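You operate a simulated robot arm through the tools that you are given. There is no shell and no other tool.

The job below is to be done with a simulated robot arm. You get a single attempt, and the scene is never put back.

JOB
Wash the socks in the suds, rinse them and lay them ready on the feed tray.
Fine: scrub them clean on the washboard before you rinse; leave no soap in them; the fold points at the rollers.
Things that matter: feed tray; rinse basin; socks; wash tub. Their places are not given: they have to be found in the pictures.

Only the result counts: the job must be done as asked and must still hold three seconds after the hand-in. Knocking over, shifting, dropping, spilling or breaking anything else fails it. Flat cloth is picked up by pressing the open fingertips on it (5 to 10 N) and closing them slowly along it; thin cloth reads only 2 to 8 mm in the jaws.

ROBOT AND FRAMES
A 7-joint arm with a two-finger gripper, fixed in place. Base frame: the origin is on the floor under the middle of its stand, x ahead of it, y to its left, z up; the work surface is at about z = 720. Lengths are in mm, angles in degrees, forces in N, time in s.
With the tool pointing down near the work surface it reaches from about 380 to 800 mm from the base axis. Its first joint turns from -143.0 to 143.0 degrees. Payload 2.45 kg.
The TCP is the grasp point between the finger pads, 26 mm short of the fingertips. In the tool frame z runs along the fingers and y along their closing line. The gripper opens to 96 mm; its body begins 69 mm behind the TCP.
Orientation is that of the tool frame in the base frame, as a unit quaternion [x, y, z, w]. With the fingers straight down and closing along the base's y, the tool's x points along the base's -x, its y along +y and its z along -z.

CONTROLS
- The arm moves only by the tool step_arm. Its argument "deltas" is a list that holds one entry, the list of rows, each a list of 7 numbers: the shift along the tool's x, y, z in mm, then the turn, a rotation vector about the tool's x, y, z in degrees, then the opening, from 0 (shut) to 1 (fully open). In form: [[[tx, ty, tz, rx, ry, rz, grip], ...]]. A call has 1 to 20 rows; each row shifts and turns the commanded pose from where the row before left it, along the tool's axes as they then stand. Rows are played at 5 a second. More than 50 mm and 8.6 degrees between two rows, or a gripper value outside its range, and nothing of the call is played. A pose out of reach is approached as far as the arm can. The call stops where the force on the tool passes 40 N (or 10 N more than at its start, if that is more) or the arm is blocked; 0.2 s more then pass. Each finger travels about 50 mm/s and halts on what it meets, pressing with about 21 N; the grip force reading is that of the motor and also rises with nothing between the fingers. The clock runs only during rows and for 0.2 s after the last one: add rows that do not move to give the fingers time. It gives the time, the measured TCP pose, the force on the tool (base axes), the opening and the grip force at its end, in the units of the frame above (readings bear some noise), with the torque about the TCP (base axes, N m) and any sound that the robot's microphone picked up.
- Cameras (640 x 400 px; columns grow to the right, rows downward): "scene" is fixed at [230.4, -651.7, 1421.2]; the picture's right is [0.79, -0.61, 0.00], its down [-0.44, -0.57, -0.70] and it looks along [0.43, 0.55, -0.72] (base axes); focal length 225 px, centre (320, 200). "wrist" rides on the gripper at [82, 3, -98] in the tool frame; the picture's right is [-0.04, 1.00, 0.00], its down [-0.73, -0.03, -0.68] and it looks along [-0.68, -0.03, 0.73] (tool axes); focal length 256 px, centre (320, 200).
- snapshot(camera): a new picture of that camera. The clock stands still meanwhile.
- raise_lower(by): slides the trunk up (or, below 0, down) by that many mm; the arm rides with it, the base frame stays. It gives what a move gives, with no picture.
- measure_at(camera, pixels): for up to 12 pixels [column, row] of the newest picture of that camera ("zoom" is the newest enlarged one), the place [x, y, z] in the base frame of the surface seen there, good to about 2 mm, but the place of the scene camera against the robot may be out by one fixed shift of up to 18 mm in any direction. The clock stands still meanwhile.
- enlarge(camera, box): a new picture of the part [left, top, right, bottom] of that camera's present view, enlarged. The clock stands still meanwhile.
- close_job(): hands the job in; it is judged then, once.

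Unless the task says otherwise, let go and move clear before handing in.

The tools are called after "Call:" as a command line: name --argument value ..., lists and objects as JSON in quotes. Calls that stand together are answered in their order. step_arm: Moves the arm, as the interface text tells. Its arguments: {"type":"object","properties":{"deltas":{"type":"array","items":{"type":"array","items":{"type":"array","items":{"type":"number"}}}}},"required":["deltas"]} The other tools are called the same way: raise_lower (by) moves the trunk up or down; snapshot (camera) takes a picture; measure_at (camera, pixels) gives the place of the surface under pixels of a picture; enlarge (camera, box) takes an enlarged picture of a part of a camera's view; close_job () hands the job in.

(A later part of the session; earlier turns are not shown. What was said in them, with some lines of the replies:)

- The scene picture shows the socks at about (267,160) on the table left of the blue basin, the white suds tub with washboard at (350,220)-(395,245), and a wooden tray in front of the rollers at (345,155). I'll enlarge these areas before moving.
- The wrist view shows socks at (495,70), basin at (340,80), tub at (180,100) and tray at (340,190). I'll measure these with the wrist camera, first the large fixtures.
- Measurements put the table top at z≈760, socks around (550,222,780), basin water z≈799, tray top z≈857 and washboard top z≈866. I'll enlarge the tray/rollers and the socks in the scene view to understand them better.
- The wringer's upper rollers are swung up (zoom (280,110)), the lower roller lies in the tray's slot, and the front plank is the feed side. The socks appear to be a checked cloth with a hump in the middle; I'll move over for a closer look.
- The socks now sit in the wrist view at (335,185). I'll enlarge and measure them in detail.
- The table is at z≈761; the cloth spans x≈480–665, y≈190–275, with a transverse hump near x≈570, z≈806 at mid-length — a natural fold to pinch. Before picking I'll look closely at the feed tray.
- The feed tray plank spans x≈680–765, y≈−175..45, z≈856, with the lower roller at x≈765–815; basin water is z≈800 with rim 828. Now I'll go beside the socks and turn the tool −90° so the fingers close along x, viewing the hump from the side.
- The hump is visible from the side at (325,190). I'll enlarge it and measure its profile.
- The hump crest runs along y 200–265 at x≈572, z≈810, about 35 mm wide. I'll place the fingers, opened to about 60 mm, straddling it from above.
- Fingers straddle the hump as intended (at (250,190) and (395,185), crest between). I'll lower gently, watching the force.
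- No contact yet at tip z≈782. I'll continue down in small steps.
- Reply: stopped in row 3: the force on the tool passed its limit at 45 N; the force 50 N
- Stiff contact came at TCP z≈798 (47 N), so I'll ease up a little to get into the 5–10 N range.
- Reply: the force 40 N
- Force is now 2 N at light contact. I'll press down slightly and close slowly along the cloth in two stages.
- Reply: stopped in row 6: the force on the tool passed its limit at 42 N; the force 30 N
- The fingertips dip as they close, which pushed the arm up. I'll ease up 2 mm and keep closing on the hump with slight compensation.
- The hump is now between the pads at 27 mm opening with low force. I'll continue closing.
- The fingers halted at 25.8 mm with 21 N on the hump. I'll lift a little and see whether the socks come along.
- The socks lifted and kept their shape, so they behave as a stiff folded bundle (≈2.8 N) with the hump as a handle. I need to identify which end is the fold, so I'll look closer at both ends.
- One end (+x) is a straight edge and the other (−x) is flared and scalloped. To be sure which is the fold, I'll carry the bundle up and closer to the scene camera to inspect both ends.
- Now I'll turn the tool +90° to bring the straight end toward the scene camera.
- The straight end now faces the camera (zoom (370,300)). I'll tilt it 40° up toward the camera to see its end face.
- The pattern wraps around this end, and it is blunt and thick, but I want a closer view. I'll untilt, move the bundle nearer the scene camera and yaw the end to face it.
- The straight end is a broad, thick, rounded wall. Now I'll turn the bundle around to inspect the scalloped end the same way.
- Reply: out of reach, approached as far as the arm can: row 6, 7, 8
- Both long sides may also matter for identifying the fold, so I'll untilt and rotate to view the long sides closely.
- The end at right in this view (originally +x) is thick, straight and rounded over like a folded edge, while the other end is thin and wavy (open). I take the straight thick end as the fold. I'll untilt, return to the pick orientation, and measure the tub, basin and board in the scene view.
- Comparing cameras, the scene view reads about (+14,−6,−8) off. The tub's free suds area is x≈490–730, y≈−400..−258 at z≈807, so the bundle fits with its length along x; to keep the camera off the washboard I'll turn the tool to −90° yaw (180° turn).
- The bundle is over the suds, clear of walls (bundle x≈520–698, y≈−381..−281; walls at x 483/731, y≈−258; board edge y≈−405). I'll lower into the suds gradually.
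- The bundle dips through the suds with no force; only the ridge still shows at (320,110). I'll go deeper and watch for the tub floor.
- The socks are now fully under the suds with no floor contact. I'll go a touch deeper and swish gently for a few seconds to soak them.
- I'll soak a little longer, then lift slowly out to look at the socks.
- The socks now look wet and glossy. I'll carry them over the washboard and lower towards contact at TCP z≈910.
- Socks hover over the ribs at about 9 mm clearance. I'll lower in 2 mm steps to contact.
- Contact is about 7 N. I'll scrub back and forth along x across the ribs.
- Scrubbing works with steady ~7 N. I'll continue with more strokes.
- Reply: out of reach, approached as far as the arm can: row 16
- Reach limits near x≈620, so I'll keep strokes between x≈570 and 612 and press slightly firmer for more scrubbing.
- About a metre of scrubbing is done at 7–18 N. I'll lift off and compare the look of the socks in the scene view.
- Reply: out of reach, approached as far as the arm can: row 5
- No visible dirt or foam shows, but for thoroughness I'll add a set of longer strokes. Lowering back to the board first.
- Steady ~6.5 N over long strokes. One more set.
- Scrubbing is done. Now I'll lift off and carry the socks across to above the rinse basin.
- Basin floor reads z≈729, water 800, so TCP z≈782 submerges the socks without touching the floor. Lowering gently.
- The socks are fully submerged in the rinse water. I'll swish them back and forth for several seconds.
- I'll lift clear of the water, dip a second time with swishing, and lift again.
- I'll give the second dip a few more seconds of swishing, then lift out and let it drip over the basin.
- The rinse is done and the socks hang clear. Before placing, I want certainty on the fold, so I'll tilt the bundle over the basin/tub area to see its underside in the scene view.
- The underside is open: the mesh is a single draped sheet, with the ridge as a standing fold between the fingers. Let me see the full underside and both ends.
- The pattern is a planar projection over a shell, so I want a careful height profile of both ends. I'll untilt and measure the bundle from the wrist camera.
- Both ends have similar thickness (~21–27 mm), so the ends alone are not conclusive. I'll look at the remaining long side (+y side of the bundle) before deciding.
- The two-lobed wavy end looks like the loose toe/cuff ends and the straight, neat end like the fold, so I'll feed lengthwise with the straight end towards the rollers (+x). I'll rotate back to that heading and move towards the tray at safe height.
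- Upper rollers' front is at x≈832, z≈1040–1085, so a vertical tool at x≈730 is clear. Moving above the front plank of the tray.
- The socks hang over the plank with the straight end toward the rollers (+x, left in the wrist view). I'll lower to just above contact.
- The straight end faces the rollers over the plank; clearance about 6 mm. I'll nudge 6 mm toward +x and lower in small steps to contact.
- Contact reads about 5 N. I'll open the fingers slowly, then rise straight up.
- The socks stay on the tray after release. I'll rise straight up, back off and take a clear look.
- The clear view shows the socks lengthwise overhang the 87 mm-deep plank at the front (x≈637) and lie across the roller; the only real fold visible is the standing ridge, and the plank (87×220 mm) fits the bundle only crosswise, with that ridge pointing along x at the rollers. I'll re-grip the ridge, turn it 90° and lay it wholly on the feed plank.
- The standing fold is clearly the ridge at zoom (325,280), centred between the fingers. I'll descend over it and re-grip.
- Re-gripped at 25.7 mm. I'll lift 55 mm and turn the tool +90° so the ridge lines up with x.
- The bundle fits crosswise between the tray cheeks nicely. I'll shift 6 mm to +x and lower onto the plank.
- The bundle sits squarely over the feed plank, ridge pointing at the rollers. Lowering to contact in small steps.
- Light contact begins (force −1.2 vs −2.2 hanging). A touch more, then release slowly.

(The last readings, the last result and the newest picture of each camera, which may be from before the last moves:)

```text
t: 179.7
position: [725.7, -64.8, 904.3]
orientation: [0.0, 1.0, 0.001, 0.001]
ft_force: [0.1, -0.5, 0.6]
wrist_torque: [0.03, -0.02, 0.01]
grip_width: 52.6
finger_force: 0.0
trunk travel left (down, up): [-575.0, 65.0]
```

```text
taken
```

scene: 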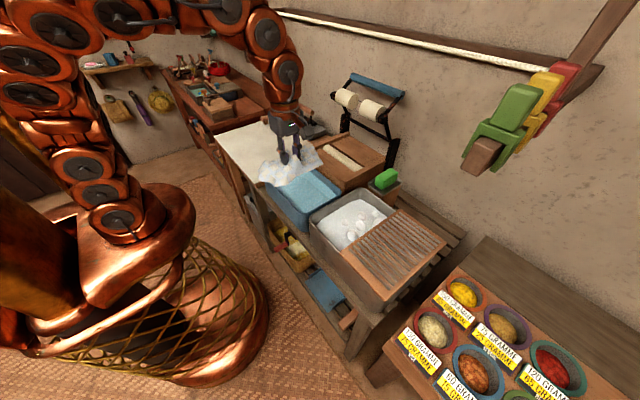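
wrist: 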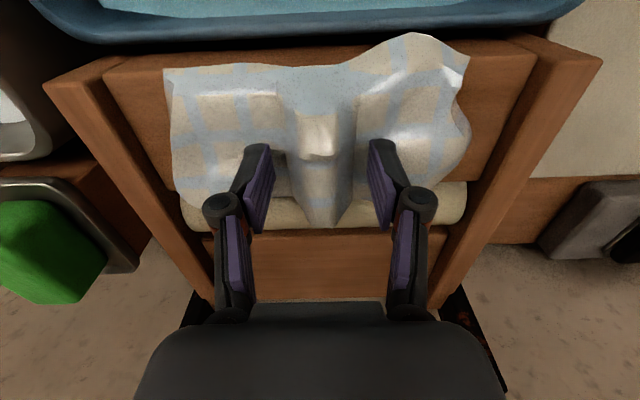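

Released cleanly with no residual force. I'll rise straight up and back away, then check the result.

Call:
step_arm --deltas '[[[0, 0, -6, 0, 0, 0, 0.55], [0, 0, -12, 0, 0, 0, 0.55], [0, 0, -20, 0, 0, 0, 0.55], [0, 0, -30, 0, 0, 0, 0.55], [0, 0, -30, 0, 0, 0, 0.55], [20, 0, -20, 0, 0, 0, 0.55], [35, 0, -5, 0, 0, 0, 0.55], [35, 0, 0, 0, 0, 0, 0.55], [35, 0, 0, 0, 0, 0, 0.55], [35, 0, 0, 0, 0, 0, 0.55], [35, 0, 0, 0, 0, 0, 0.55], [15, 0, 0, 0, 0, 0, 0.55], [0, 0, 0, 0, 0, 0, 0.55]]]'

Call:
snapshot --camera "wrist"

Call:
enlarge --camera "scene" --box '[290, 80, 410, 200]'

```text
t: 182.4
position: [514.7, -64.2, 1028.1]
orientation: [0.0, 1.0, 0.001, 0.001]
ft_force: [0.6, 0.0, -0.1]
wrist_torque: [0.0, 0.01, 0.01]
grip_width: 52.8
finger_force: 0.0
trunk travel left (down, up): [-575.0, 65.0]
```

```text
taken
```

wrist: 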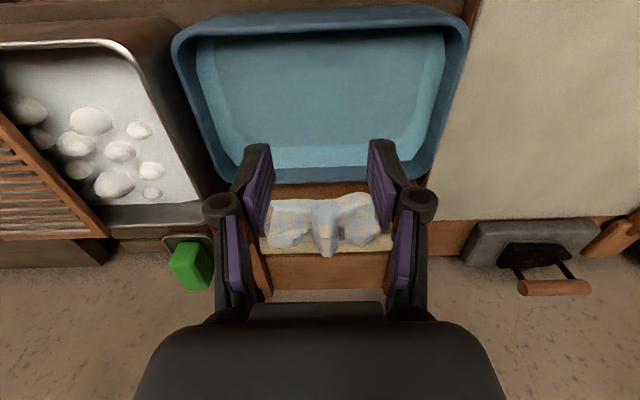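

```text
3.33 times, centred on (350, 140) of scene
```

zoom: 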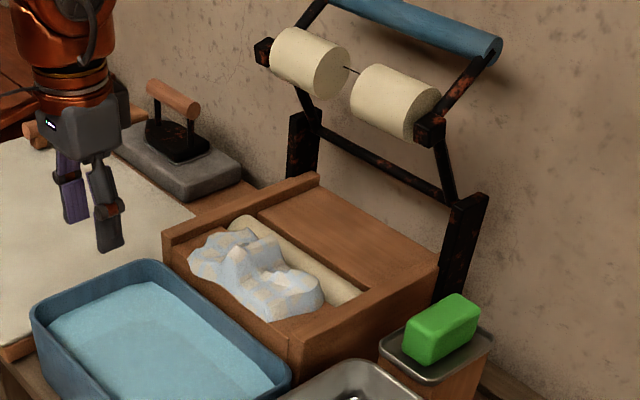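

Call:
enlarge --camera "wrist" --box '[240, 160, 410, 300]'

Call:
measure_at --camera "wrist" --pixels '[[325, 198], [325, 210], [325, 225], [326, 240], [328, 253], [285, 205], [285, 240], [365, 200], [360, 240], [325, 190], [300, 248], [345, 248]]'

```text
2.86 times, centred on (325, 230) of wrist
```

zoom: 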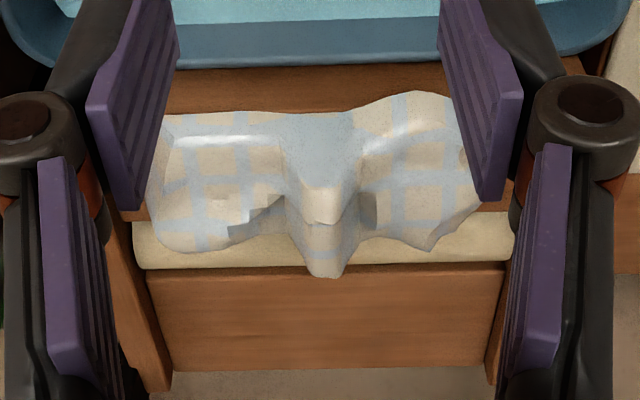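

```text
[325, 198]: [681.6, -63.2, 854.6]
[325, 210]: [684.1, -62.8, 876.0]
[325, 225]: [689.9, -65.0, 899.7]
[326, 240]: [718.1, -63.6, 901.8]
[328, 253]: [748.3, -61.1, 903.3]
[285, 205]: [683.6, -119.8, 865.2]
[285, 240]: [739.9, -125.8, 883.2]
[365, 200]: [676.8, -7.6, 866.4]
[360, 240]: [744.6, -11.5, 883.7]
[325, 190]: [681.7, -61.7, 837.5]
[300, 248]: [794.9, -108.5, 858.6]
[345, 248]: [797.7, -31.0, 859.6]
```

The socks lie flat and fully on the feed plank (x≈680–770, y≈−148..25), with the standing fold's nose (zoom (325,270)) pointing straight at the rollers. The basin, tub and soap look undisturbed and the gripper is clear, so I'm handing in.

Call:
close_job

```text
The job is handed in.
```

I washed, scrubbed and rinsed the socks, laid them on the feed tray, and handed the job in. Two points could still fail it: which part of the socks counts as "the fold", and whether they are fully clean and free of soap.

- **Washing:** I held the socks fully under the suds and swished them for several seconds. I then scrubbed them across the washboard ribs with roughly 1.5 m of strokes, at about 6 to 18 N.
- **Rinsing:** I dipped them twice in the rinse basin and swished each time, then let them drip. The pictures showed neither dirt nor foam at any stage, so I could not confirm either by eye.
- **Placing:** They lie flat on the front plank of the tray, ahead of the lower roller. They cover about x 680–770 and y −148 to 25, and stayed put after I let go.
- **The fold:** I took it to be the standing ridge across the middle, the only fold I could see, and it points straight at the rollers. I first laid them lengthwise, with one neat end toward the rollers. I then turned them because that way they hung over the front of the plank and lay across the roller. If "the fold" means that neat end, the orientation is 90° off.

In the last pictures the basin, tub, soap and wringer looked undisturbed. The gripper was clear when I handed in.
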